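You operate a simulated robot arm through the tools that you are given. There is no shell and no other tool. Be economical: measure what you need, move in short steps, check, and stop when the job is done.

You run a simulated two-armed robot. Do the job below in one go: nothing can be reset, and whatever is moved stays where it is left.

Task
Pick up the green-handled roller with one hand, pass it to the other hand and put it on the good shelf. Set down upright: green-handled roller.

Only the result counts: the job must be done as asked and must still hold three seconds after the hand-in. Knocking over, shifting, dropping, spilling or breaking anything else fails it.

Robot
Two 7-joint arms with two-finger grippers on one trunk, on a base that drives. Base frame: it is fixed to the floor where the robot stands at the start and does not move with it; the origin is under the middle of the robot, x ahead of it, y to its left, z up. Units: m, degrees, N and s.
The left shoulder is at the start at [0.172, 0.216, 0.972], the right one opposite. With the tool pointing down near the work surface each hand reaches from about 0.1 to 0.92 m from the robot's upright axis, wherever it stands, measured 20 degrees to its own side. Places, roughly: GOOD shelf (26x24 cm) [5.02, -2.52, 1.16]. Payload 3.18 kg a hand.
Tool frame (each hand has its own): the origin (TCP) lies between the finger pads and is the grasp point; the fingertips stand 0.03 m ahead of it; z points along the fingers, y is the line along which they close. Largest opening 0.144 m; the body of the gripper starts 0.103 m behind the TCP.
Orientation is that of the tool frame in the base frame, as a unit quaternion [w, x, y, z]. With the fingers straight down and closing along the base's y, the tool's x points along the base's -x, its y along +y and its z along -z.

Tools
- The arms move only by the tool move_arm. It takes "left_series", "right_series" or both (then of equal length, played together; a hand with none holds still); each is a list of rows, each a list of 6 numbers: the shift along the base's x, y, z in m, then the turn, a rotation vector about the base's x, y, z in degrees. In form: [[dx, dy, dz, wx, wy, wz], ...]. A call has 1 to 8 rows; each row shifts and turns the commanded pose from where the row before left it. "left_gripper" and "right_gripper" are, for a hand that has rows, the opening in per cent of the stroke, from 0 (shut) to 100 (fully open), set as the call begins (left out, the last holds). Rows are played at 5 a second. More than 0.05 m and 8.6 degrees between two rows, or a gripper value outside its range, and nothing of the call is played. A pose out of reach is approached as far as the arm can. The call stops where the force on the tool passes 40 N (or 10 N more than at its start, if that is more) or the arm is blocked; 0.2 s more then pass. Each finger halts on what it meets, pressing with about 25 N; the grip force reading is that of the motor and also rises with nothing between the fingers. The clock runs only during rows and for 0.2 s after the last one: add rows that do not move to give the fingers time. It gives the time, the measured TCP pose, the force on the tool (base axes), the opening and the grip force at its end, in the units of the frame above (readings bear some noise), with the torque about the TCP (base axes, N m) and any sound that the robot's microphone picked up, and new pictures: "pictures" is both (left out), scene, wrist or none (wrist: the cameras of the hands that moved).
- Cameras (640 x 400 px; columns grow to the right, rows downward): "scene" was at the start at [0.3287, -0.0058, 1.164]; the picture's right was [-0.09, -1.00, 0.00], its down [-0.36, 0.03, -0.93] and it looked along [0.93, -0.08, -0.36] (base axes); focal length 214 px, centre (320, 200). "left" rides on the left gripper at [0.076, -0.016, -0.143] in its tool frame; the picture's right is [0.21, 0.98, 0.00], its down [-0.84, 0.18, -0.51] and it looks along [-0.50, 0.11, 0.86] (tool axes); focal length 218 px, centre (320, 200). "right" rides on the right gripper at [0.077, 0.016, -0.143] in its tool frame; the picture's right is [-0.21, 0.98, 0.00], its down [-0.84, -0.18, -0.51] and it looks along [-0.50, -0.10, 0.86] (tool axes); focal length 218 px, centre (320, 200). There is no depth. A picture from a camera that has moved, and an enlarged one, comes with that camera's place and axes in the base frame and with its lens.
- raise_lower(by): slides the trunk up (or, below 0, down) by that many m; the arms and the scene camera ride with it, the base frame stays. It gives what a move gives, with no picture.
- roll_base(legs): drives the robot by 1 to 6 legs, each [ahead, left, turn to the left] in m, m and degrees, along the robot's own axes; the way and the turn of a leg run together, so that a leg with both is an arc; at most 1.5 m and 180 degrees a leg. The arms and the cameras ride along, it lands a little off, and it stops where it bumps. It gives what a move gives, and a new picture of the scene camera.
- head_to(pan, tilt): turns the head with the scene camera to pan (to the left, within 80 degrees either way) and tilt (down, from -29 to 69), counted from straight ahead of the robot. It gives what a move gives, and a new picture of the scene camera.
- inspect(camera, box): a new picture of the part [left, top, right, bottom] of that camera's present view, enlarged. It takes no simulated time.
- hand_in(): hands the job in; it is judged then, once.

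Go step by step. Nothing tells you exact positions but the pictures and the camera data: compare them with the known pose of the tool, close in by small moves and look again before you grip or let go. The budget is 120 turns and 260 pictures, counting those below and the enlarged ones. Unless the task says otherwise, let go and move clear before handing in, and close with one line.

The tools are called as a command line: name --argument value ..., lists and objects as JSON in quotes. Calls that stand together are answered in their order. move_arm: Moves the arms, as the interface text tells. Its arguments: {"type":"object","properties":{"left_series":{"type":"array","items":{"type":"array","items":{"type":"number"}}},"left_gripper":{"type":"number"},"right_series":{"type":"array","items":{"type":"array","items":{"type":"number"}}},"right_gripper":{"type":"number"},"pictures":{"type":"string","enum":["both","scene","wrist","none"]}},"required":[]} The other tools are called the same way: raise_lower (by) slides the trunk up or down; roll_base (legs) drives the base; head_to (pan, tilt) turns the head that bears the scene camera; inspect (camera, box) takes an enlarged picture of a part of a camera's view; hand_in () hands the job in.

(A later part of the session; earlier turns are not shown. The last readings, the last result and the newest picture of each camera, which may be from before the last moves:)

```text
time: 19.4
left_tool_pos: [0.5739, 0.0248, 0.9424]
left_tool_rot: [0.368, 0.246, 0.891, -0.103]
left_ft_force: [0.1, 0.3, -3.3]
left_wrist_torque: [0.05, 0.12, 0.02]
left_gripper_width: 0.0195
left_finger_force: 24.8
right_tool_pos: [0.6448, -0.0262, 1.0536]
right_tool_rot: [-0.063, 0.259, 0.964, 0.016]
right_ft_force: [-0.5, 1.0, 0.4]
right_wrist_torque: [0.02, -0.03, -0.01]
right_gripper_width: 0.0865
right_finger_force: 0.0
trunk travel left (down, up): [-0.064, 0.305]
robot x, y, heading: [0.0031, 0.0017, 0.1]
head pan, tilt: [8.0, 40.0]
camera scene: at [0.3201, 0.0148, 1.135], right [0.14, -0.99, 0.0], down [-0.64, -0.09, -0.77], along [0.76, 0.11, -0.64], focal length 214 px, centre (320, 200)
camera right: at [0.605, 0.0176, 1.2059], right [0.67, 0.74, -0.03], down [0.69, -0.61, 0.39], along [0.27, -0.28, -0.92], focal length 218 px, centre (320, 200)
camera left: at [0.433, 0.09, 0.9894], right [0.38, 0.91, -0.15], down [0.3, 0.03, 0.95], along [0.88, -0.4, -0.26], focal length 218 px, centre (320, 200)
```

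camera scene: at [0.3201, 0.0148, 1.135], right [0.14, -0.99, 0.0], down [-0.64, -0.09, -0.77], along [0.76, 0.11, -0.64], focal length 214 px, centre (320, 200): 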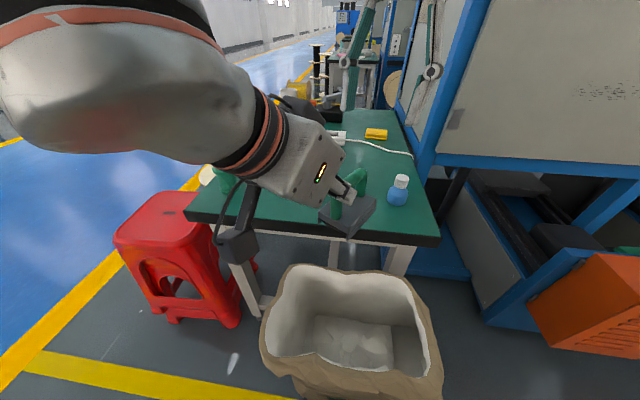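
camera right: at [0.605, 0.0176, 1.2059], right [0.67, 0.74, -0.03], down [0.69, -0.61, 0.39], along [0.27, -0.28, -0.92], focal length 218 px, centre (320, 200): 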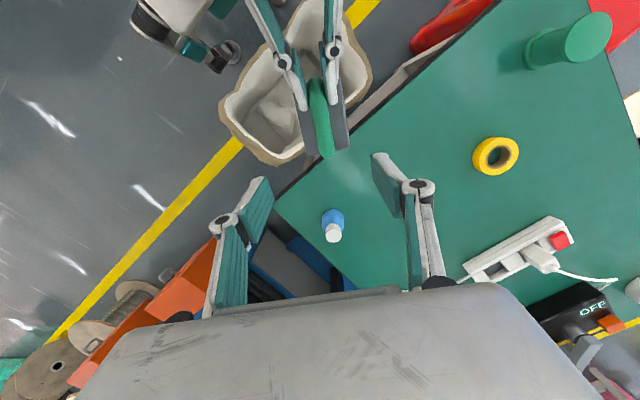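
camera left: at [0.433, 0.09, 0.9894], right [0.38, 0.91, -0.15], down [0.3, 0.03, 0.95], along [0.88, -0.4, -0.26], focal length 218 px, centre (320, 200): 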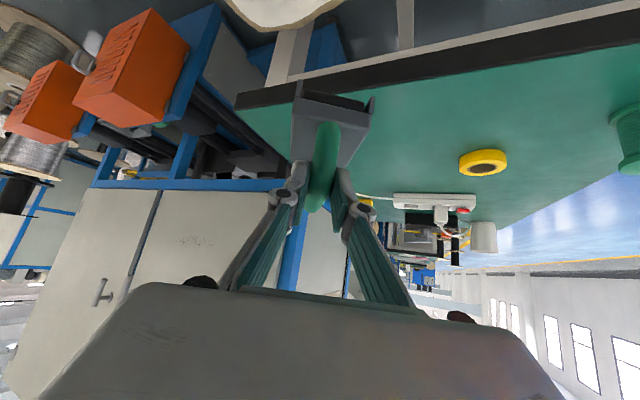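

The far bend shows at about (0.633, −0.011, 0.93), just below the right hand. I descend part way and check.

move_arm --right_series '[[-0.002, 0.005, -0.025, 0, 0, 0], [-0.003, 0.004, -0.025, 0, 0, 0], [-0.002, 0.002, -0.02, 0, 0, 0], [0, 0, 0, 0, 0, 0]]'

inspect --camera "right" --box '[240, 50, 480, 200]'

inspect --camera "scene" --box '[270, 110, 430, 240]'

```text
time: 20.4
left_tool_pos: [0.5756, 0.0231, 0.9437]
left_tool_rot: [0.369, 0.246, 0.89, -0.103]
left_ft_force: [-0.7, -0.3, -3.4]
left_wrist_torque: [0.09, 0.12, 0.0]
left_gripper_width: 0.0195
left_finger_force: 24.7
right_tool_pos: [0.6388, -0.0168, 0.9853]
right_tool_rot: [-0.065, 0.262, 0.963, 0.016]
right_ft_force: [-1.0, 0.2, -0.3]
right_wrist_torque: [0.0, 0.0, 0.01]
right_gripper_width: 0.0863
right_finger_force: 0.1
trunk travel left (down, up): [-0.064, 0.305]
robot x, y, heading: [-0.003, -0.0004, 0.2]
head pan, tilt: [8.0, 40.0]
camera scene: at [0.3201, 0.0144, 1.1351], right [0.14, -0.99, 0.0], down [-0.64, -0.09, -0.77], along [0.76, 0.11, -0.64], focal length 214 px, centre (320, 200)
camera right: at [0.5993, 0.0269, 1.1373], right [0.67, 0.74, -0.03], down [0.69, -0.61, 0.39], along [0.27, -0.28, -0.92], focal length 218 px, centre (320, 200)
```

scene: 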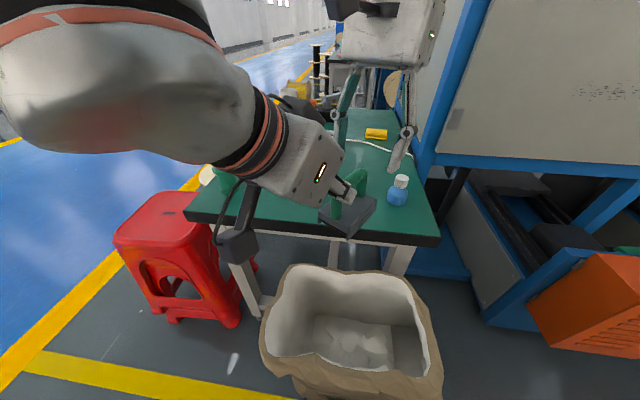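
right: 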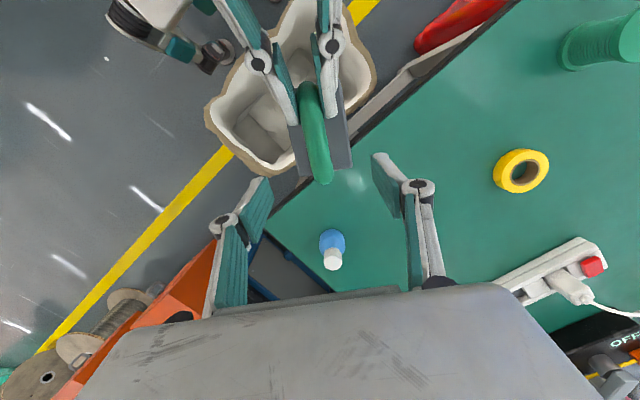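

```text
2.67 times, centred on (360, 125) of right
camera zoom: at [0.5993, 0.0269, 1.1373], right [0.67, 0.74, -0.03], down [0.69, -0.61, 0.39], along [0.27, -0.28, -0.92], focal length 582 px, centre (213, 400)
```

zoom: 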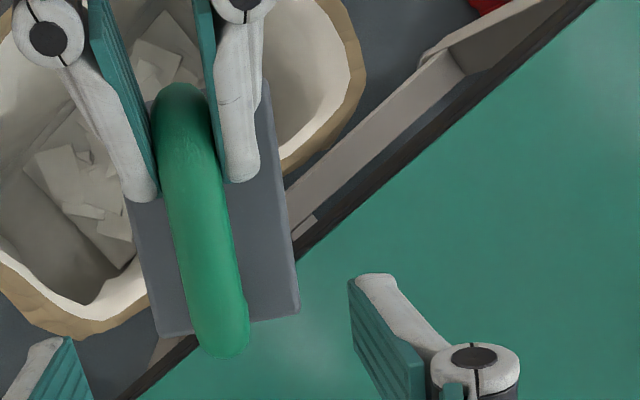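

```text
3.08 times, centred on (350, 175) of scene
camera zoom: at [0.3201, 0.0144, 1.1351], right [0.14, -0.99, 0.0], down [-0.64, -0.09, -0.77], along [0.76, 0.11, -0.64], focal length 660 px, centre (228, 277)
```

zoom: 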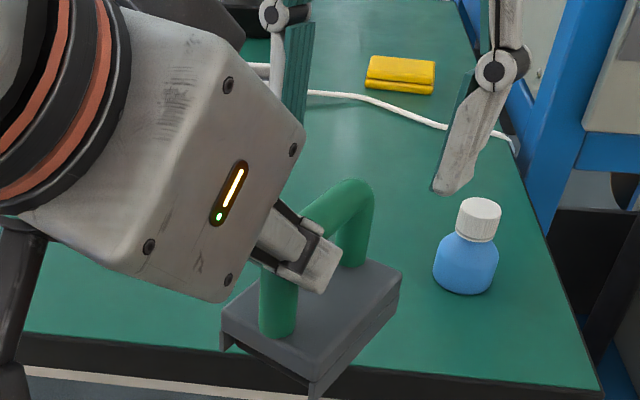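

Centred laterally. I complete the descent onto the far bend.

move_arm --right_series '[[0, 0.001, -0.022, 0, 0, 0], [-0.001, 0.002, -0.021, 0, 0, 0], [0, 0, 0, 0, 0, 0]]'

inspect --camera "scene" --box '[270, 110, 430, 240]'

inspect --camera "right" --box '[200, 50, 440, 200]'

```text
time: 21.2
left_tool_pos: [0.5736, 0.0242, 0.9424]
left_tool_rot: [0.369, 0.247, 0.89, -0.104]
left_ft_force: [0.9, -0.7, -3.9]
left_wrist_torque: [0.06, 0.09, -0.01]
left_gripper_width: 0.0194
left_finger_force: 24.4
right_tool_pos: [0.637, -0.0129, 0.9391]
right_tool_rot: [-0.063, 0.261, 0.963, 0.016]
right_ft_force: [-0.3, -0.1, 0.0]
right_wrist_torque: [-0.01, 0.0, 0.02]
right_gripper_width: 0.0864
right_finger_force: 0.0
trunk travel left (down, up): [-0.064, 0.305]
robot x, y, heading: [0.0008, -0.0014, 0.0]
head pan, tilt: [8.0, 40.0]
camera scene: at [0.3202, 0.0144, 1.1351], right [0.14, -0.99, 0.0], down [-0.64, -0.09, -0.77], along [0.76, 0.11, -0.64], focal length 214 px, centre (320, 200)
camera right: at [0.597, 0.0293, 1.0919], right [0.67, 0.74, -0.03], down [0.69, -0.61, 0.39], along [0.27, -0.28, -0.92], focal length 218 px, centre (320, 200)
```

scene: 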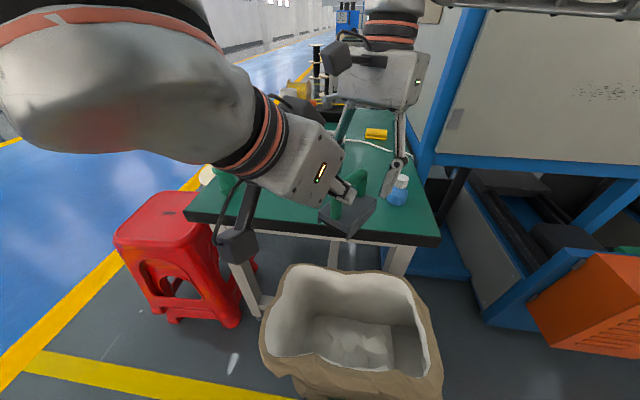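
right: 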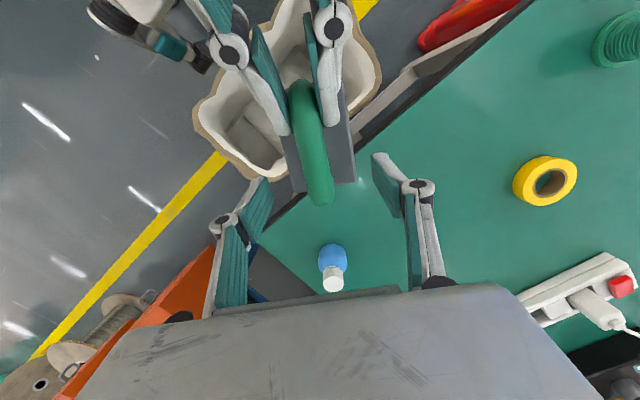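

```text
3.08 times, centred on (350, 175) of scene
camera zoom: at [0.3202, 0.0144, 1.1351], right [0.14, -0.99, 0.0], down [-0.64, -0.09, -0.77], along [0.76, 0.11, -0.64], focal length 660 px, centre (228, 277)
```

zoom: 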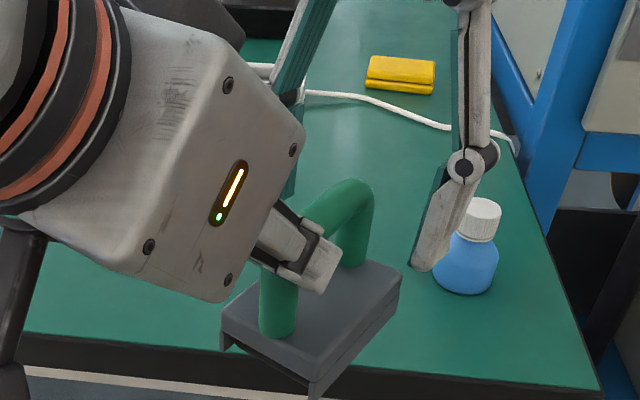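

```text
2.67 times, centred on (320, 125) of right
camera zoom: at [0.597, 0.0293, 1.0919], right [0.67, 0.74, -0.03], down [0.69, -0.61, 0.39], along [0.27, -0.28, -0.92], focal length 582 px, centre (320, 400)
```

zoom: 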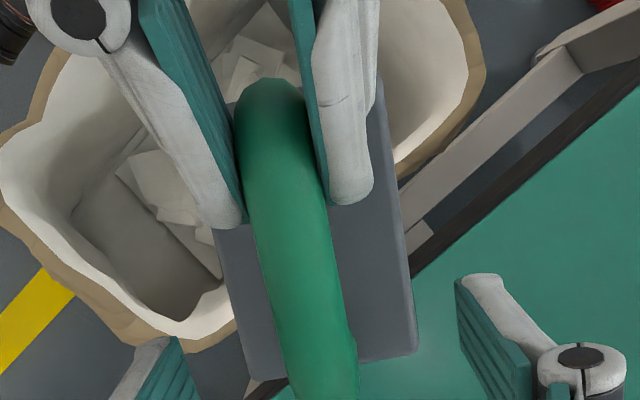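

The right fingers straddle the far bend, clear of the left fingers. I close the right hand.

move_arm --right_series '[[0, 0, 0, 0, 0, 0], [0, 0, 0, 0, 0, 0], [0, 0, 0, 0, 0, 0], [0, 0, 0, 0, 0, 0]]' --right_gripper 0

inspect --camera "scene" --box '[270, 110, 430, 240]'

```text
time: 22.2
left_tool_pos: [0.5757, 0.023, 0.9428]
left_tool_rot: [0.368, 0.247, 0.89, -0.104]
left_ft_force: [-2.9, -1.9, -1.2]
left_wrist_torque: [0.01, 0.02, -0.12]
left_gripper_width: 0.0197
left_finger_force: 24.6
right_tool_pos: [0.6373, -0.0139, 0.9398]
right_tool_rot: [-0.064, 0.261, 0.963, 0.016]
right_ft_force: [2.7, 1.9, -0.3]
right_wrist_torque: [0.07, 0.04, -0.05]
right_gripper_width: 0.0195
right_finger_force: 24.4
trunk travel left (down, up): [-0.064, 0.305]
robot x, y, heading: [-0.001, -0.0013, 0.2]
head pan, tilt: [8.0, 40.0]
camera scene: at [0.3205, 0.0144, 1.1349], right [0.14, -0.99, 0.0], down [-0.64, -0.09, -0.77], along [0.76, 0.11, -0.64], focal length 214 px, centre (320, 200)
camera right: at [0.5974, 0.0293, 1.0915], right [0.67, 0.74, -0.03], down [0.69, -0.61, 0.39], along [0.27, -0.28, -0.92], focal length 218 px, centre (320, 200)
```

scene: 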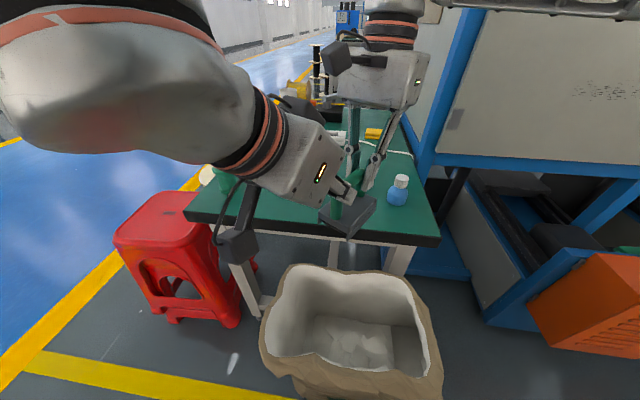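
right: 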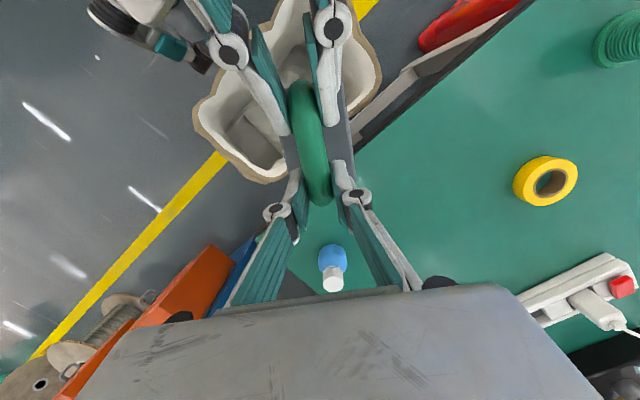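

```text
3.08 times, centred on (350, 175) of scene
camera zoom: at [0.3205, 0.0144, 1.1349], right [0.14, -0.99, 0.0], down [-0.64, -0.09, -0.77], along [0.76, 0.11, -0.64], focal length 660 px, centre (228, 277)
```

zoom: 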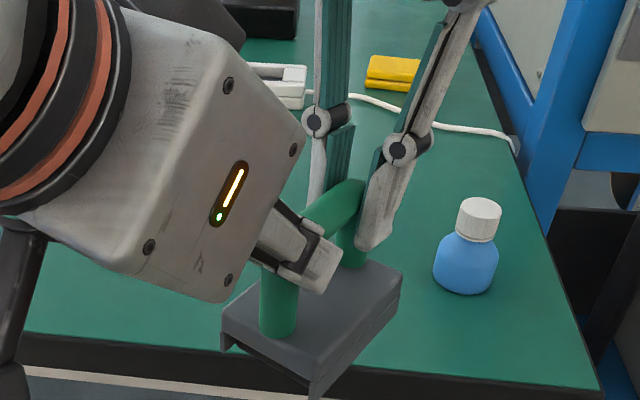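

Both hands hold the handle. I open the left hand and then back it out along its own axis.

move_arm --left_series '[[0, 0, 0, 0, 0, 0], [0, 0, 0, 0, 0, 0], [0, 0, 0, 0, 0, 0], [0, 0, 0, 0, 0, 0]]' --left_gripper 50

```text
time: 23.2
left_tool_pos: [0.575, 0.0241, 0.9423]
left_tool_rot: [0.369, 0.246, 0.89, -0.103]
left_ft_force: [-1.2, 0.6, -0.1]
left_wrist_torque: [-0.05, 0.01, 0.01]
left_gripper_width: 0.0721
left_finger_force: 0.0
right_tool_pos: [0.6378, -0.0141, 0.9405]
right_tool_rot: [-0.064, 0.26, 0.963, 0.016]
right_ft_force: [0.1, -0.2, 0.3]
right_wrist_torque: [-0.05, -0.06, -0.01]
right_gripper_width: 0.0194
right_finger_force: 24.9
trunk travel left (down, up): [-0.064, 0.305]
robot x, y, heading: [0.0006, -0.0015, -0.2]
head pan, tilt: [8.0, 40.0]
camera scene: at [0.3205, 0.0144, 1.1349], right [0.14, -0.99, 0.0], down [-0.64, -0.09, -0.77], along [0.76, 0.11, -0.64], focal length 214 px, centre (320, 200)
camera left: at [0.4333, 0.0898, 0.9893], right [0.38, 0.91, -0.15], down [0.3, 0.03, 0.95], along [0.88, -0.4, -0.26], focal length 218 px, centre (320, 200)
```

scene: 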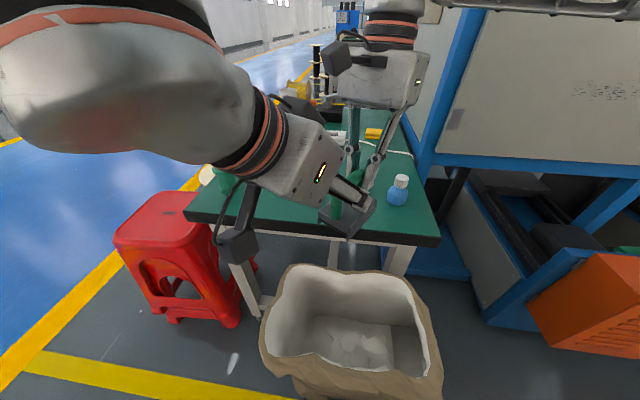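
left: 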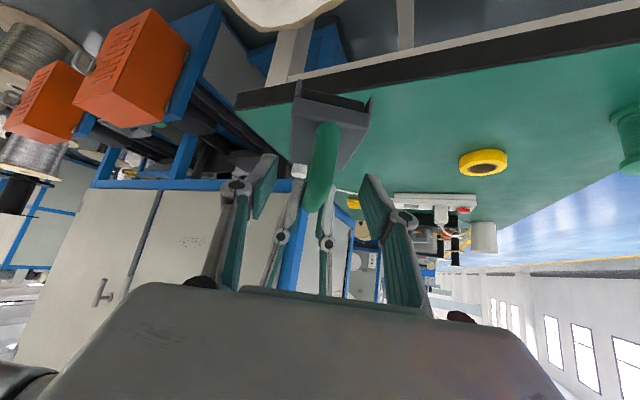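

move_arm --left_series '[[-0.018, 0.011, 0.021, 0, 0, 0], [-0.024, 0.015, 0.028, 0, 0, 0], [-0.018, 0.03, 0.02, 0, 0, 0], [-0.01, 0.04, 0.01, 0, 0, 0], [0, 0.05, 0, 0, 0, 0], [0, 0, 0, 0, 0, 0]]'

inspect --camera "scene" --box '[270, 110, 430, 240]'

```text
time: 24.6
left_tool_pos: [0.5024, 0.1681, 1.0229]
left_tool_rot: [0.368, 0.248, 0.89, -0.103]
left_ft_force: [0.6, 0.4, -0.7]
left_wrist_torque: [-0.02, -0.03, -0.01]
left_gripper_width: 0.0721
left_finger_force: 0.1
right_tool_pos: [0.6355, -0.0154, 0.9387]
right_tool_rot: [-0.065, 0.261, 0.963, 0.016]
right_ft_force: [0.7, 0.5, -0.1]
right_wrist_torque: [-0.03, -0.07, 0.02]
right_gripper_width: 0.0195
right_finger_force: 25.6
trunk travel left (down, up): [-0.064, 0.305]
robot x, y, heading: [0.0011, -0.002, 0.1]
head pan, tilt: [8.0, 40.0]
camera scene: at [0.3204, 0.0139, 1.1349], right [0.14, -0.99, 0.0], down [-0.64, -0.09, -0.77], along [0.76, 0.11, -0.64], focal length 214 px, centre (320, 200)
camera left: at [0.3614, 0.2343, 1.0695], right [0.38, 0.91, -0.15], down [0.3, 0.03, 0.95], along [0.88, -0.4, -0.26], focal length 218 px, centre (320, 200)
```

scene: 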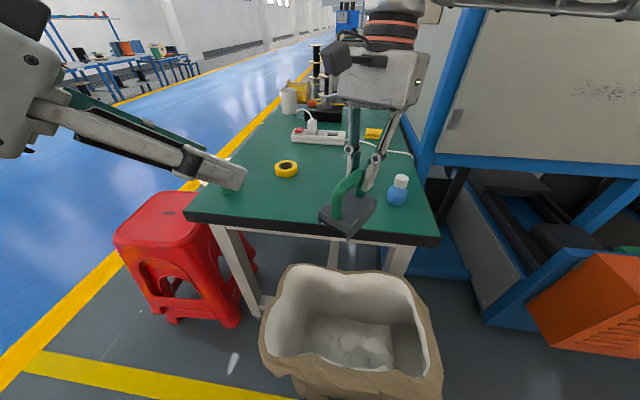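
left: 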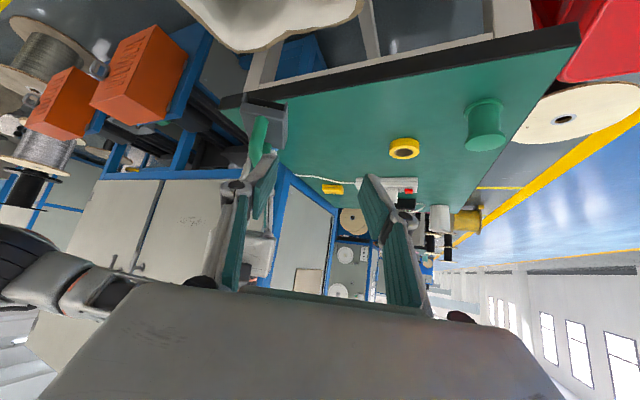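

```text
3.08 times, centred on (350, 175) of scene
camera zoom: at [0.3204, 0.0139, 1.1349], right [0.14, -0.99, 0.0], down [-0.64, -0.09, -0.77], along [0.76, 0.11, -0.64], focal length 660 px, centre (228, 277)
```

zoom: 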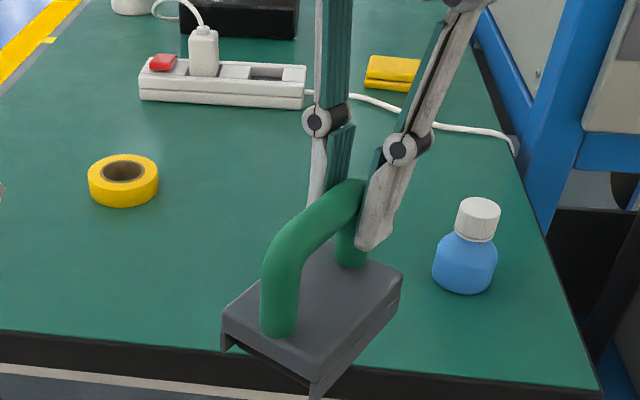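

The right hand alone holds the roller and the left is clear. I lift the right hand a little to confirm the grip and start drawing back from the table.

move_arm --right_series '[[0, 0, 0.02, 0, 0, 0], [0, -0.01, 0.03, 0, 0, 0], [-0.01, -0.03, 0.01, 0, 0, 0], [-0.03, -0.03, 0, 0, 0, 0], [-0.03, -0.03, 0, 0, 0, 0], [0, 0, 0, 0, 0, 0]]'

```text
time: 26.0
left_tool_pos: [0.5027, 0.1693, 1.0221]
left_tool_rot: [0.368, 0.245, 0.891, -0.103]
left_ft_force: [-0.1, -0.3, 0.6]
left_wrist_torque: [0.01, -0.01, 0.04]
left_gripper_width: 0.0722
left_finger_force: 0.2
right_tool_pos: [0.5665, -0.1121, 0.9998]
right_tool_rot: [-0.064, 0.26, 0.963, 0.016]
right_ft_force: [-0.1, -0.7, -3.9]
right_wrist_torque: [-0.04, -0.08, 0.02]
right_gripper_width: 0.0197
right_finger_force: 25.3
trunk travel left (down, up): [-0.064, 0.305]
robot x, y, heading: [0.0005, -0.0009, -0.3]
head pan, tilt: [8.0, 40.0]
camera scene: at [0.3207, 0.0148, 1.1347], right [0.14, -0.99, 0.0], down [-0.64, -0.09, -0.77], along [0.76, 0.11, -0.64], focal length 214 px, centre (320, 200)
camera right: at [0.5272, -0.0685, 1.1506], right [0.67, 0.74, -0.03], down [0.69, -0.61, 0.39], along [0.27, -0.28, -0.92], focal length 218 px, centre (320, 200)
```

scene: 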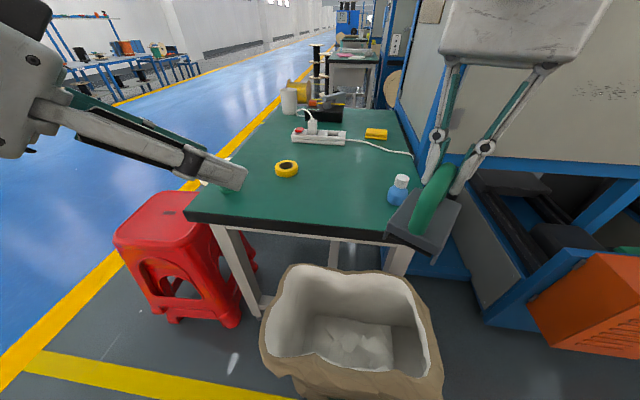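
right: 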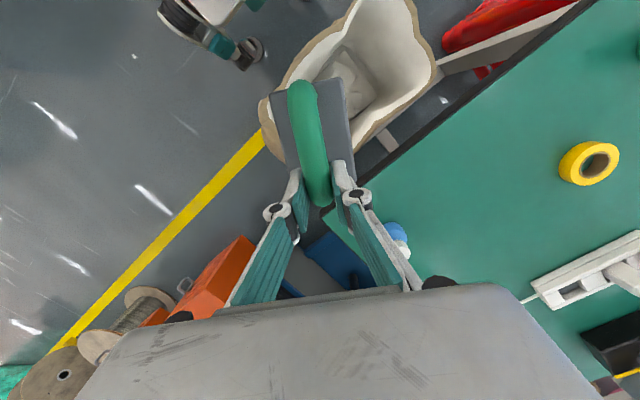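

The grip is solid. I tuck both arms in, then look around to plan the drive.

move_arm --right_series '[[-0.03, -0.03, 0, 0, 0, 0], [-0.03, -0.04, 0, 0, 0, 0], [-0.03, -0.04, 0, 0, 0, 0], [0, -0.03, 0, 0, 0, 0], [0, 0, 0, 0, 0, 0]]' --left_series '[[-0.01, 0.03, 0, 0, 0, 6], [-0.03, 0.03, 0, 0, 0, 6], [-0.03, 0.03, 0, 0, 0, 6], [-0.01, 0.03, 0, 0, 0, 6], [0, 0, 0, 0, 0, 0]]' --pictures "none"

head_to --pan -75 --tilt 15

head_to --pan 50 --tilt 25

```text
time: 27.2
left_tool_pos: [0.4396, 0.2914, 1.0566]
left_tool_rot: [0.381, 0.056, 0.923, -0.024]
left_ft_force: [-0.6, -0.4, 1.1]
left_wrist_torque: [0.01, 0.0, 0.02]
left_gripper_width: 0.072
left_finger_force: 0.1
left hand out of reach, approached as far as the arm can: row 2, 3, 4
right_tool_pos: [0.4754, -0.2537, 0.9996]
right_tool_rot: [-0.064, 0.261, 0.963, 0.016]
right_ft_force: [-0.2, -0.1, -3.8]
right_wrist_torque: [-0.02, -0.12, -0.02]
right_gripper_width: 0.0195
right_finger_force: 24.9
trunk travel left (down, up): [-0.064, 0.305]
robot x, y, heading: [-0.001, 0.0009, -0.1]
head pan, tilt: [8.0, 40.0]
```

```text
time: 28.8
left_tool_pos: [0.4404, 0.2924, 1.055]
left_tool_rot: [0.38, 0.056, 0.923, -0.024]
left_ft_force: [-0.3, -0.6, 0.1]
left_wrist_torque: [-0.03, 0.02, 0.01]
left_gripper_width: 0.0718
left_finger_force: 0.1
right_tool_pos: [0.4763, -0.2544, 1.0006]
right_tool_rot: [-0.065, 0.26, 0.963, 0.016]
right_ft_force: [0.4, -0.4, -3.1]
right_wrist_torque: [-0.06, -0.07, 0.0]
right_gripper_width: 0.0196
right_finger_force: 24.6
trunk travel left (down, up): [-0.064, 0.305]
robot x, y, heading: [-0.002, -0.0017, -0.2]
head pan, tilt: [-75.0, 15.0]
camera scene: at [0.2605, -0.0878, 1.1744], right [-0.97, -0.26, 0.0], down [-0.07, 0.25, -0.97], along [0.25, -0.93, -0.26], focal length 214 px, centre (320, 200)
```

scene: 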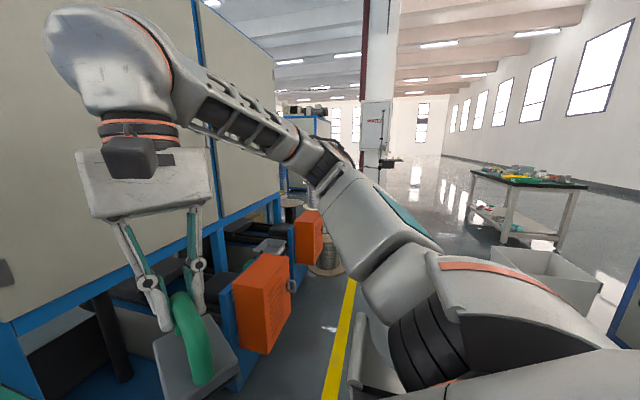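

```text
time: 30.8
left_tool_pos: [0.4394, 0.2931, 1.0556]
left_tool_rot: [0.38, 0.055, 0.923, -0.024]
left_ft_force: [-0.5, 0.0, 0.1]
left_wrist_torque: [-0.03, -0.04, -0.01]
left_gripper_width: 0.0722
left_finger_force: 0.0
right_tool_pos: [0.4776, -0.254, 1.0003]
right_tool_rot: [-0.064, 0.262, 0.963, 0.017]
right_ft_force: [-0.5, 0.2, -2.5]
right_wrist_torque: [-0.05, -0.06, -0.01]
right_gripper_width: 0.0193
right_finger_force: 25.2
trunk travel left (down, up): [-0.064, 0.305]
robot x, y, heading: [-0.0, -0.0036, -0.0]
head pan, tilt: [50.0, 25.0]
camera scene: at [0.2955, 0.073, 1.1582], right [0.77, -0.64, 0.0], down [-0.27, -0.32, -0.91], along [0.58, 0.69, -0.42], focal length 214 px, centre (320, 200)
```

scene: 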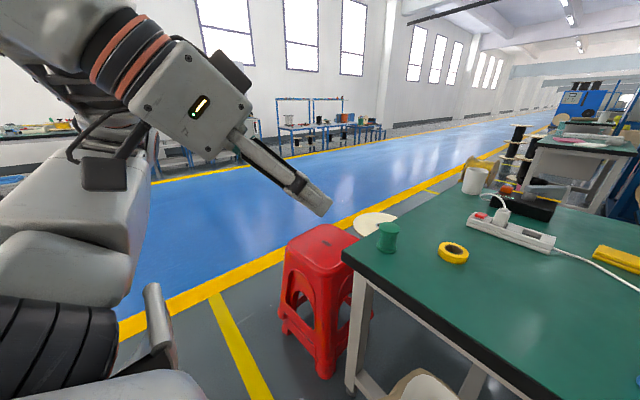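

I can go around by either the left aisle or the right side. First I check the sides behind me before backing away from the bucket.

head_to --pan 80 --tilt 20

roll_base --legs '[[-0.2, 0, 0]]'

```text
time: 31.8
left_tool_pos: [0.4402, 0.2918, 1.0559]
left_tool_rot: [0.38, 0.056, 0.923, -0.024]
left_ft_force: [-0.5, 0.6, -0.1]
left_wrist_torque: [0.0, -0.02, -0.03]
left_gripper_width: 0.072
left_finger_force: 0.1
right_tool_pos: [0.4767, -0.2539, 1.0007]
right_tool_rot: [-0.064, 0.261, 0.963, 0.016]
right_ft_force: [0.3, 0.9, -3.2]
right_wrist_torque: [-0.08, -0.08, 0.0]
right_gripper_width: 0.0197
right_finger_force: 25.1
trunk travel left (down, up): [-0.064, 0.305]
robot x, y, heading: [-0.0011, 0.0005, 0.2]
head pan, tilt: [80.0, 20.0]
camera scene: at [0.2525, 0.0941, 1.1663], right [0.98, -0.17, 0.0], down [-0.06, -0.34, -0.94], along [0.16, 0.93, -0.34], focal length 214 px, centre (320, 200)
```

scene: 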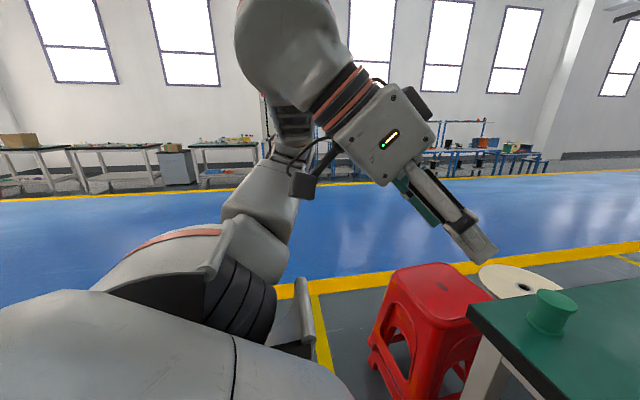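

```text
time: 33.3
left_tool_pos: [0.258, 0.2917, 1.0558]
left_tool_rot: [0.38, 0.056, 0.923, -0.025]
left_ft_force: [0.8, 0.5, 0.2]
left_wrist_torque: [0.04, 0.0, 0.02]
left_gripper_width: 0.0716
left_finger_force: 0.0
right_tool_pos: [0.2955, -0.254, 0.9996]
right_tool_rot: [-0.064, 0.26, 0.963, 0.016]
right_ft_force: [0.1, -0.4, -3.4]
right_wrist_torque: [-0.05, -0.11, -0.01]
right_gripper_width: 0.0194
right_finger_force: 25.1
trunk travel left (down, up): [-0.064, 0.305]
robot x, y, heading: [-0.181, 0.0004, -0.1]
head pan, tilt: [80.0, 20.0]
stopped in leg 1: the robot was blocked; the commanded pose is now the measured one
camera scene: at [0.0707, 0.0943, 1.1667], right [0.98, -0.17, 0.0], down [-0.06, -0.34, -0.94], along [0.16, 0.93, -0.34], focal length 214 px, centre (320, 200)
```

scene: 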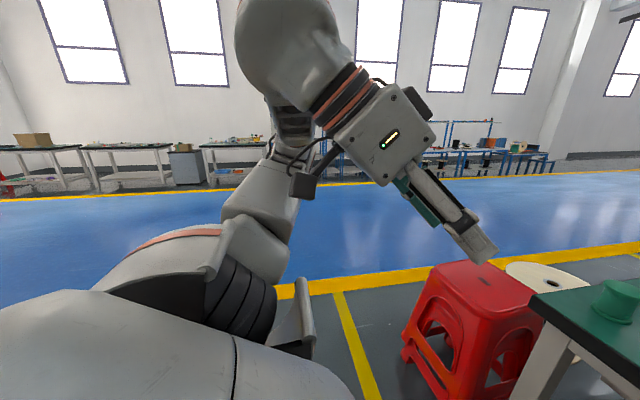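

Something behind stopped the base at x = −0.18, so I won't go further back. The right side looks open as far as y ≈ −6, so I strafe right in steps, looking ahead.

head_to --pan -75 --tilt 25

roll_base --legs '[[0.04, 0, 0], [0, -0.7, 0]]'

```text
time: 35.7
left_tool_pos: [0.2584, 0.2925, 1.0555]
left_tool_rot: [0.381, 0.056, 0.923, -0.025]
left_ft_force: [0.1, -0.8, 0.1]
left_wrist_torque: [-0.01, -0.01, -0.05]
left_gripper_width: 0.072
left_finger_force: 0.1
right_tool_pos: [0.2964, -0.253, 0.9998]
right_tool_rot: [-0.064, 0.26, 0.963, 0.016]
right_ft_force: [0.1, 0.1, -2.7]
right_wrist_torque: [-0.04, -0.03, 0.0]
right_gripper_width: 0.0194
right_finger_force: 25.2
trunk travel left (down, up): [-0.064, 0.305]
robot x, y, heading: [-0.1784, 0.0001, 0.4]
head pan, tilt: [-75.0, 25.0]
camera scene: at [0.0795, -0.0865, 1.1582], right [-0.97, -0.26, 0.0], down [-0.11, 0.41, -0.91], along [0.24, -0.88, -0.42], focal length 214 px, centre (320, 200)
```

scene: 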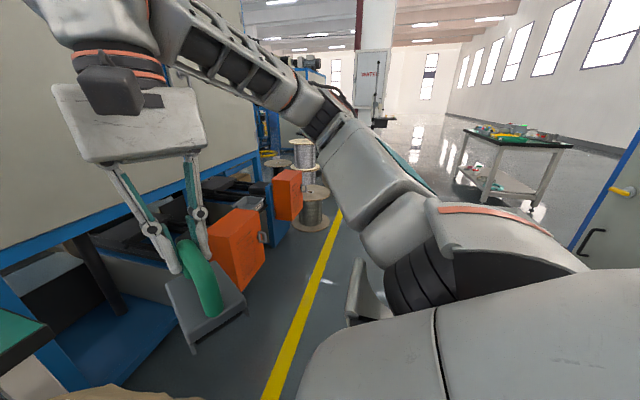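

```text
time: 42.8
left_tool_pos: [0.2991, -0.4192, 1.0552]
left_tool_rot: [0.381, 0.064, 0.922, -0.027]
left_ft_force: [0.0, -0.4, -0.8]
left_wrist_torque: [0.0, 0.02, -0.02]
left_gripper_width: 0.072
left_finger_force: 0.0
right_tool_pos: [0.3275, -0.9654, 1.0003]
right_tool_rot: [-0.064, 0.269, 0.961, 0.017]
right_ft_force: [-0.5, 0.0, -3.1]
right_wrist_torque: [-0.03, -0.1, 0.03]
right_gripper_width: 0.0195
right_finger_force: 25.1
trunk travel left (down, up): [-0.064, 0.305]
robot x, y, heading: [-0.1471, -0.7024, -0.7]
head pan, tilt: [-75.0, 25.0]
camera scene: at [0.1138, -0.7946, 1.1582], right [-0.97, -0.24, 0.0], down [-0.1, 0.41, -0.91], along [0.22, -0.88, -0.42], focal length 214 px, centre (320, 200)
```

scene: 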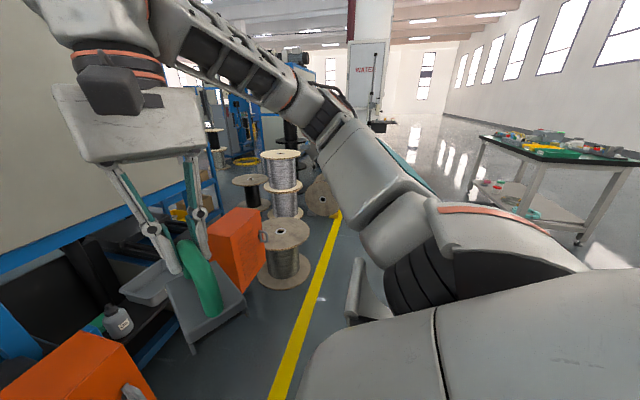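

Spools stand at about x = 0.45–0.85, y = −1.9. I pull the right hand in a little, then keep strafing along x ≈ −0.15.

move_arm --right_series '[[-0.03, 0, 0.02, 0, 0, 0], [-0.03, 0, 0.02, 0, 0, 0], [0, 0, 0, 0, 0, 0]]' --pictures "none"

roll_base --legs '[[0, -0.7, 0]]'

head_to --pan -35 --tilt 15

```text
time: 43.6
left_tool_pos: [0.2998, -0.4193, 1.055]
left_tool_rot: [0.38, 0.062, 0.923, -0.027]
left_ft_force: [0.0, -0.1, 0.0]
left_wrist_torque: [0.01, 0.04, 0.0]
left_gripper_width: 0.0721
left_finger_force: 0.0
right_tool_pos: [0.2682, -0.9645, 1.0378]
right_tool_rot: [-0.063, 0.268, 0.961, 0.016]
right_ft_force: [-0.9, 0.3, -3.5]
right_wrist_torque: [-0.07, -0.13, 0.02]
right_gripper_width: 0.0196
right_finger_force: 25.0
trunk travel left (down, up): [-0.064, 0.305]
robot x, y, heading: [-0.1469, -0.6996, -0.9]
head pan, tilt: [-75.0, 25.0]
```

```text
time: 50.4
left_tool_pos: [0.2893, -1.1406, 1.0549]
left_tool_rot: [0.38, 0.06, 0.923, -0.026]
left_ft_force: [0.1, 0.2, -0.3]
left_wrist_torque: [-0.01, 0.01, 0.0]
left_gripper_width: 0.0722
left_finger_force: 0.2
right_tool_pos: [0.2619, -1.6851, 1.038]
right_tool_rot: [-0.065, 0.264, 0.962, 0.015]
right_ft_force: [-0.1, 1.3, -3.1]
right_wrist_torque: [-0.05, -0.07, 0.02]
right_gripper_width: 0.0196
right_finger_force: 25.5
trunk travel left (down, up): [-0.064, 0.305]
robot x, y, heading: [-0.1535, -1.4283, -0.4]
head pan, tilt: [-75.0, 25.0]
camera scene: at [0.1062, -1.5172, 1.1582], right [-0.97, -0.25, 0.0], down [-0.11, 0.41, -0.91], along [0.23, -0.88, -0.42], focal length 214 px, centre (320, 200)
```

scene: 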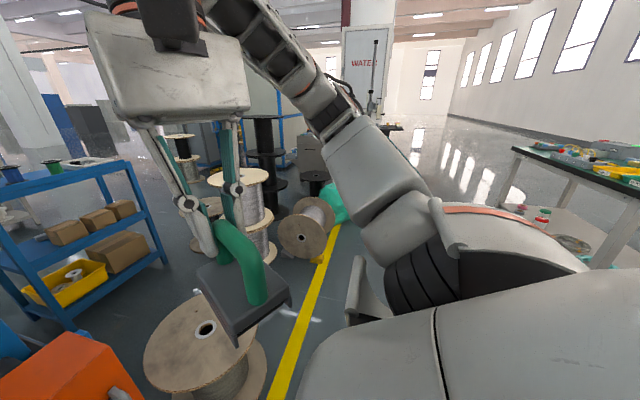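

```text
time: 51.5
left_tool_pos: [0.2893, -1.1395, 1.0558]
left_tool_rot: [0.38, 0.059, 0.923, -0.025]
left_ft_force: [-0.1, 0.4, -0.2]
left_wrist_torque: [0.0, 0.0, -0.03]
left_gripper_width: 0.0719
left_finger_force: 0.1
right_tool_pos: [0.2617, -1.6851, 1.0368]
right_tool_rot: [-0.064, 0.265, 0.962, 0.016]
right_ft_force: [0.2, -0.8, -3.9]
right_wrist_torque: [-0.05, -0.08, 0.01]
right_gripper_width: 0.0196
right_finger_force: 25.4
trunk travel left (down, up): [-0.064, 0.305]
robot x, y, heading: [-0.1534, -1.4304, -0.5]
head pan, tilt: [-35.0, 15.0]
camera scene: at [0.1591, -1.4822, 1.1744], right [-0.58, -0.81, 0.0], down [-0.21, 0.15, -0.97], along [0.79, -0.56, -0.26], focal length 214 px, centre (320, 200)
```

scene: 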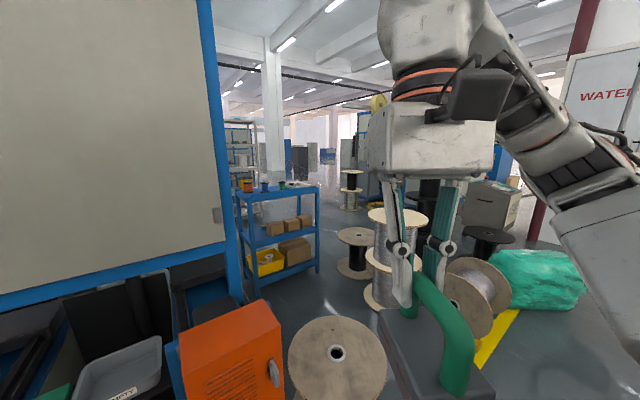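

There is a grey rack visible at around (240,140), on the bearing of the good shelf. I zoom in.

inspect --camera "scene" --box '[210, 90, 370, 210]'

head_to --pan -45 --tilt 45

```text
3.33 times, centred on (290, 150) of scene
camera zoom: at [0.1591, -1.4822, 1.1744], right [-0.58, -0.81, 0.0], down [-0.21, 0.15, -0.97], along [0.79, -0.56, -0.26], focal length 715 px, centre (420, 367)
```

zoom: 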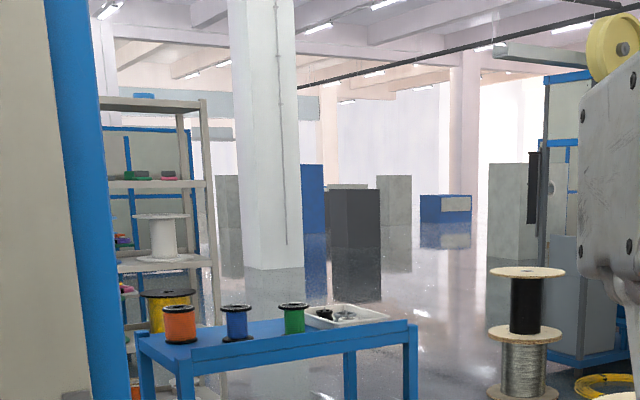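

```text
time: 52.4
left_tool_pos: [0.2889, -1.1415, 1.0561]
left_tool_rot: [0.38, 0.06, 0.923, -0.026]
left_ft_force: [0.6, -0.4, 0.0]
left_wrist_torque: [-0.01, -0.01, 0.04]
left_gripper_width: 0.0719
left_finger_force: 0.0
right_tool_pos: [0.2623, -1.6853, 1.0376]
right_tool_rot: [-0.064, 0.264, 0.962, 0.016]
right_ft_force: [-0.1, -0.2, -2.8]
right_wrist_torque: [-0.05, -0.09, -0.04]
right_gripper_width: 0.0195
right_finger_force: 24.7
trunk travel left (down, up): [-0.064, 0.305]
robot x, y, heading: [-0.1511, -1.4286, -0.4]
head pan, tilt: [-45.0, 45.0]
camera scene: at [0.1402, -1.4859, 1.1277], right [-0.71, -0.7, 0.0], down [-0.5, 0.5, -0.71], along [0.5, -0.5, -0.71], focal length 214 px, centre (320, 200)
```

scene: 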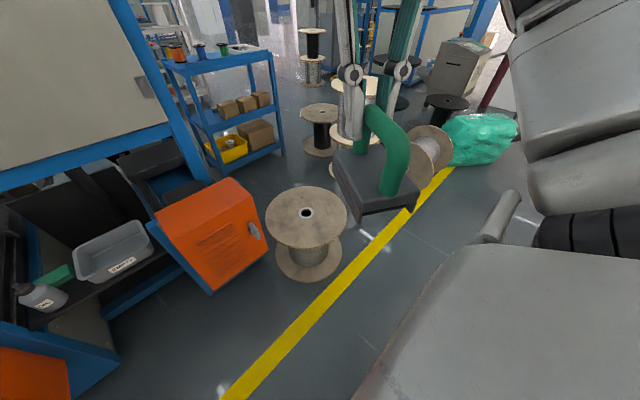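

The grey rack's middle tier (z ≈ 1.12–1.16, x ≈ 5, y ≈ −2.4 to −3.1) fits the good shelf. Spools block part of the way, so I move further right to see the gaps.

roll_base --legs '[[0, -0.6, 0]]'

head_to --pan -20 --tilt 35

head_to --pan -70 --tilt 30

```text
time: 58.2
left_tool_pos: [0.285, -1.7461, 1.055]
left_tool_rot: [0.381, 0.056, 0.923, -0.025]
left_ft_force: [-0.2, -0.1, -0.1]
left_wrist_torque: [-0.02, 0.02, 0.03]
left_gripper_width: 0.0719
left_finger_force: 0.1
right_tool_pos: [0.263, -2.2915, 1.0372]
right_tool_rot: [-0.065, 0.26, 0.963, 0.016]
right_ft_force: [1.0, 0.2, -3.4]
right_wrist_torque: [-0.03, -0.08, 0.04]
right_gripper_width: 0.0196
right_finger_force: 24.9
trunk travel left (down, up): [-0.064, 0.305]
robot x, y, heading: [-0.1517, -2.0413, 0.3]
head pan, tilt: [-45.0, 45.0]
camera scene: at [0.1389, -2.0936, 1.1276], right [-0.71, -0.71, 0.0], down [-0.5, 0.5, -0.71], along [0.5, -0.5, -0.71], focal length 214 px, centre (320, 200)
```

scene: 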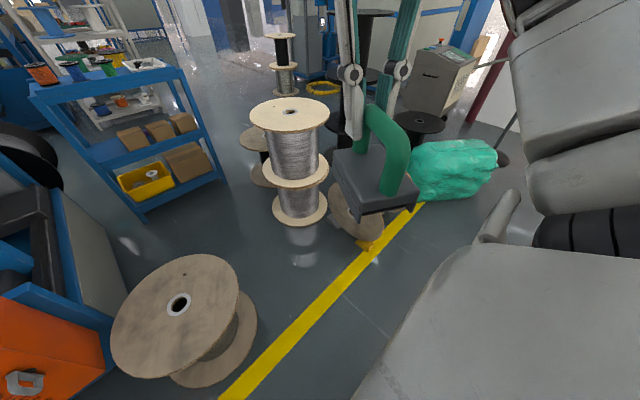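

```text
time: 59.1
left_tool_pos: [0.2839, -1.7461, 1.0554]
left_tool_rot: [0.38, 0.054, 0.923, -0.023]
left_ft_force: [0.0, -0.2, -0.4]
left_wrist_torque: [0.01, -0.04, 0.0]
left_gripper_width: 0.0721
left_finger_force: 0.1
right_tool_pos: [0.2623, -2.2916, 1.0371]
right_tool_rot: [-0.064, 0.26, 0.963, 0.015]
right_ft_force: [-1.0, 0.1, -2.4]
right_wrist_torque: [-0.04, -0.06, -0.01]
right_gripper_width: 0.0194
right_finger_force: 24.7
trunk travel left (down, up): [-0.064, 0.305]
robot x, y, heading: [-0.1549, -2.0397, -0.1]
head pan, tilt: [-20.0, 35.0]
camera scene: at [0.1641, -2.0661, 1.1424], right [-0.34, -0.94, 0.0], down [-0.54, 0.2, -0.82], along [0.77, -0.28, -0.57], focal length 214 px, centre (320, 200)
```

scene: 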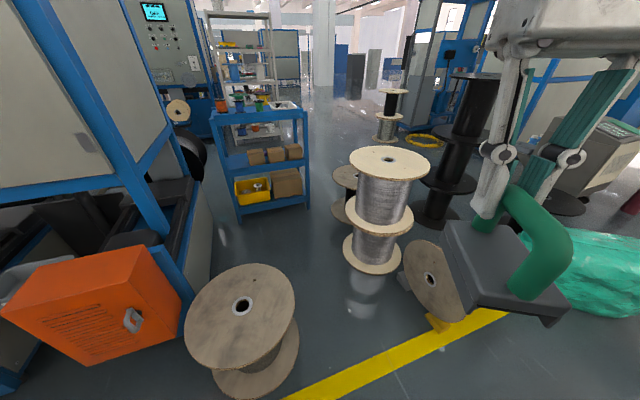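

```text
time: 60.3
left_tool_pos: [0.2847, -1.747, 1.0562]
left_tool_rot: [0.38, 0.056, 0.923, -0.025]
left_ft_force: [0.7, 0.0, -0.7]
left_wrist_torque: [-0.01, 0.0, -0.02]
left_gripper_width: 0.072
left_finger_force: 0.0
right_tool_pos: [0.2623, -2.2914, 1.0373]
right_tool_rot: [-0.065, 0.259, 0.963, 0.016]
right_ft_force: [-0.7, -0.3, -2.8]
right_wrist_torque: [-0.04, -0.03, -0.03]
right_gripper_width: 0.0192
right_finger_force: 24.6
trunk travel left (down, up): [-0.064, 0.305]
robot x, y, heading: [-0.1532, -2.0413, 0.3]
head pan, tilt: [-70.0, 30.0]
camera scene: at [0.1124, -2.121, 1.1502], right [-0.94, -0.34, 0.0], down [-0.17, 0.47, -0.87], along [0.3, -0.81, -0.5], focal length 214 px, centre (320, 200)
```

scene: 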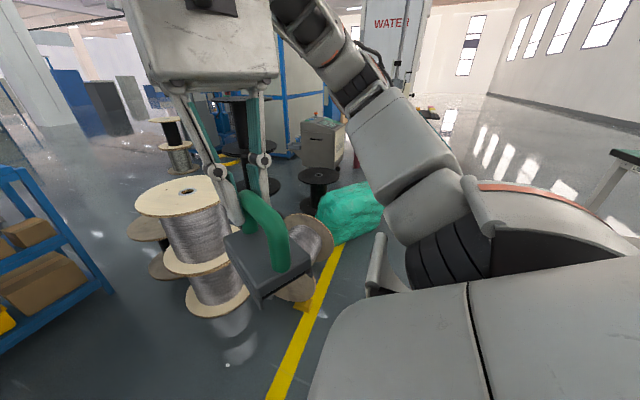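

The spools form a wall on this side with no gap wide enough. I'll go back along the same line, into the left aisle (y ≈ 1.9), and forward from there.

roll_base --legs '[[0.02, 1.4, 0], [0, 1.0, 0]]'

head_to --pan 70 --tilt 30

```text
time: 81.8
left_tool_pos: [0.3381, 0.6899, 1.0552]
left_tool_rot: [0.381, 0.061, 0.922, -0.027]
left_ft_force: [-0.7, 0.2, -0.4]
left_wrist_torque: [-0.02, 0.01, 0.01]
left_gripper_width: 0.0719
left_finger_force: 0.2
right_tool_pos: [0.3088, 0.1455, 1.0374]
right_tool_rot: [-0.064, 0.266, 0.962, 0.016]
right_ft_force: [-1.6, 0.4, -3.4]
right_wrist_torque: [-0.05, -0.08, -0.02]
right_gripper_width: 0.0194
right_finger_force: 24.6
trunk travel left (down, up): [-0.064, 0.305]
robot x, y, heading: [-0.103, 0.4042, -0.5]
head pan, tilt: [-70.0, 30.0]
camera scene: at [0.1613, 0.3173, 1.1502], right [-0.94, -0.33, 0.0], down [-0.17, 0.47, -0.87], along [0.29, -0.82, -0.5], focal length 214 px, centre (320, 200)
```

scene: 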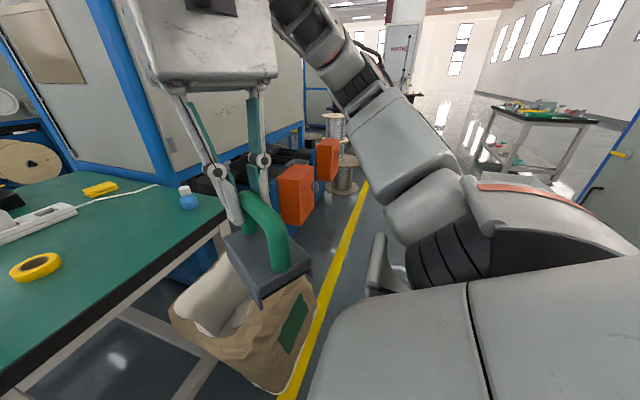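

```text
time: 84.0
left_tool_pos: [0.3385, 0.69, 1.0547]
left_tool_rot: [0.38, 0.061, 0.923, -0.026]
left_ft_force: [0.1, -0.2, 0.7]
left_wrist_torque: [0.03, -0.05, -0.02]
left_gripper_width: 0.0721
left_finger_force: 0.0
right_tool_pos: [0.3093, 0.1437, 1.0375]
right_tool_rot: [-0.064, 0.265, 0.962, 0.016]
right_ft_force: [-0.3, 1.1, -2.7]
right_wrist_torque: [-0.07, -0.06, -0.01]
right_gripper_width: 0.0196
right_finger_force: 24.8
trunk travel left (down, up): [-0.064, 0.305]
robot x, y, heading: [-0.1076, 0.3991, -0.7]
head pan, tilt: [70.0, 30.0]
camera scene: at [0.1631, 0.4871, 1.1502], right [0.94, -0.35, 0.0], down [-0.18, -0.47, -0.87], along [0.31, 0.81, -0.5], focal length 214 px, centre (320, 200)
```

scene: 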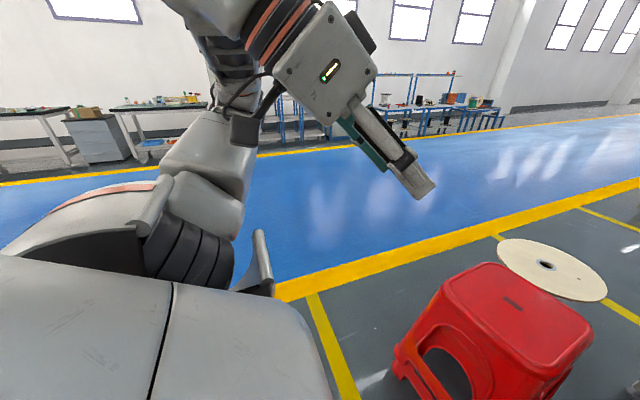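

The aisle is clear. I continue left into it and then look forward.

roll_base --legs '[[0, 1.3, 0]]'

head_to --pan -5 --tilt 15

```text
time: 95.6
left_tool_pos: [0.318, 2.0012, 1.055]
left_tool_rot: [0.381, 0.045, 0.923, -0.02]
left_ft_force: [0.7, 0.1, 0.2]
left_wrist_torque: [-0.02, 0.01, 0.0]
left_gripper_width: 0.0719
left_finger_force: 0.1
right_tool_pos: [0.3091, 1.4538, 1.037]
right_tool_rot: [-0.064, 0.248, 0.967, 0.016]
right_ft_force: [0.2, -0.1, -3.5]
right_wrist_torque: [-0.05, -0.1, 0.0]
right_gripper_width: 0.0195
right_finger_force: 24.8
trunk travel left (down, up): [-0.064, 0.305]
robot x, y, heading: [-0.1128, 1.6954, 1.4]
head pan, tilt: [70.0, 30.0]
camera scene: at [0.1503, 1.7919, 1.1502], right [0.95, -0.32, 0.0], down [-0.16, -0.47, -0.87], along [0.28, 0.82, -0.5], focal length 214 px, centre (320, 200)
```

scene: 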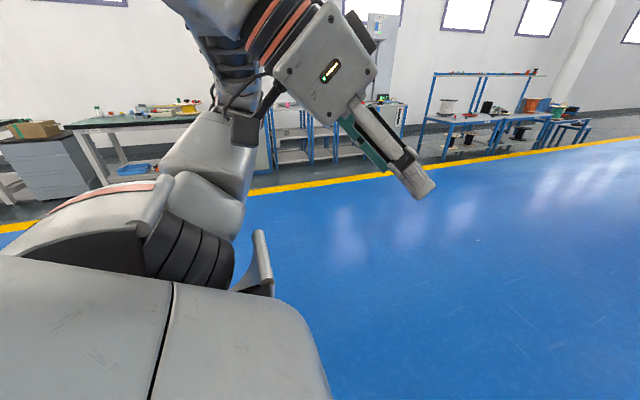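

```text
time: 97.1
left_tool_pos: [0.3181, 2.0005, 1.0556]
left_tool_rot: [0.38, 0.044, 0.924, -0.019]
left_ft_force: [0.5, 0.5, -0.1]
left_wrist_torque: [-0.02, 0.04, 0.01]
left_gripper_width: 0.0719
left_finger_force: 0.0
right_tool_pos: [0.3081, 1.4552, 1.037]
right_tool_rot: [-0.064, 0.248, 0.967, 0.015]
right_ft_force: [-0.1, -0.3, -2.5]
right_wrist_torque: [-0.07, -0.08, -0.02]
right_gripper_width: 0.0197
right_finger_force: 24.7
trunk travel left (down, up): [-0.064, 0.305]
robot x, y, heading: [-0.1151, 1.6954, 1.6]
head pan, tilt: [-5.0, 15.0]
camera scene: at [0.2148, 1.7004, 1.1744], right [-0.06, -1.0, 0.0], down [-0.26, 0.02, -0.97], along [0.96, -0.06, -0.26], focal length 214 px, centre (320, 200)
```

scene: 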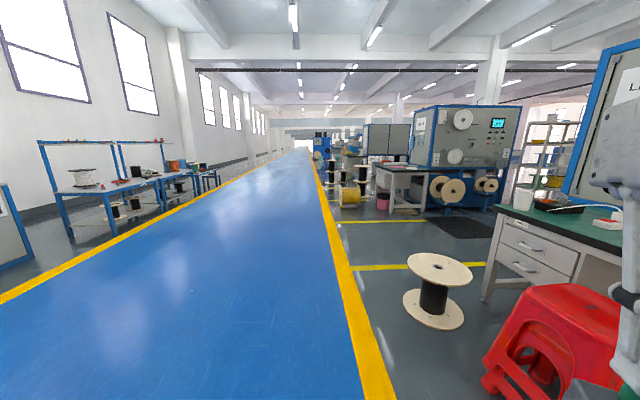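

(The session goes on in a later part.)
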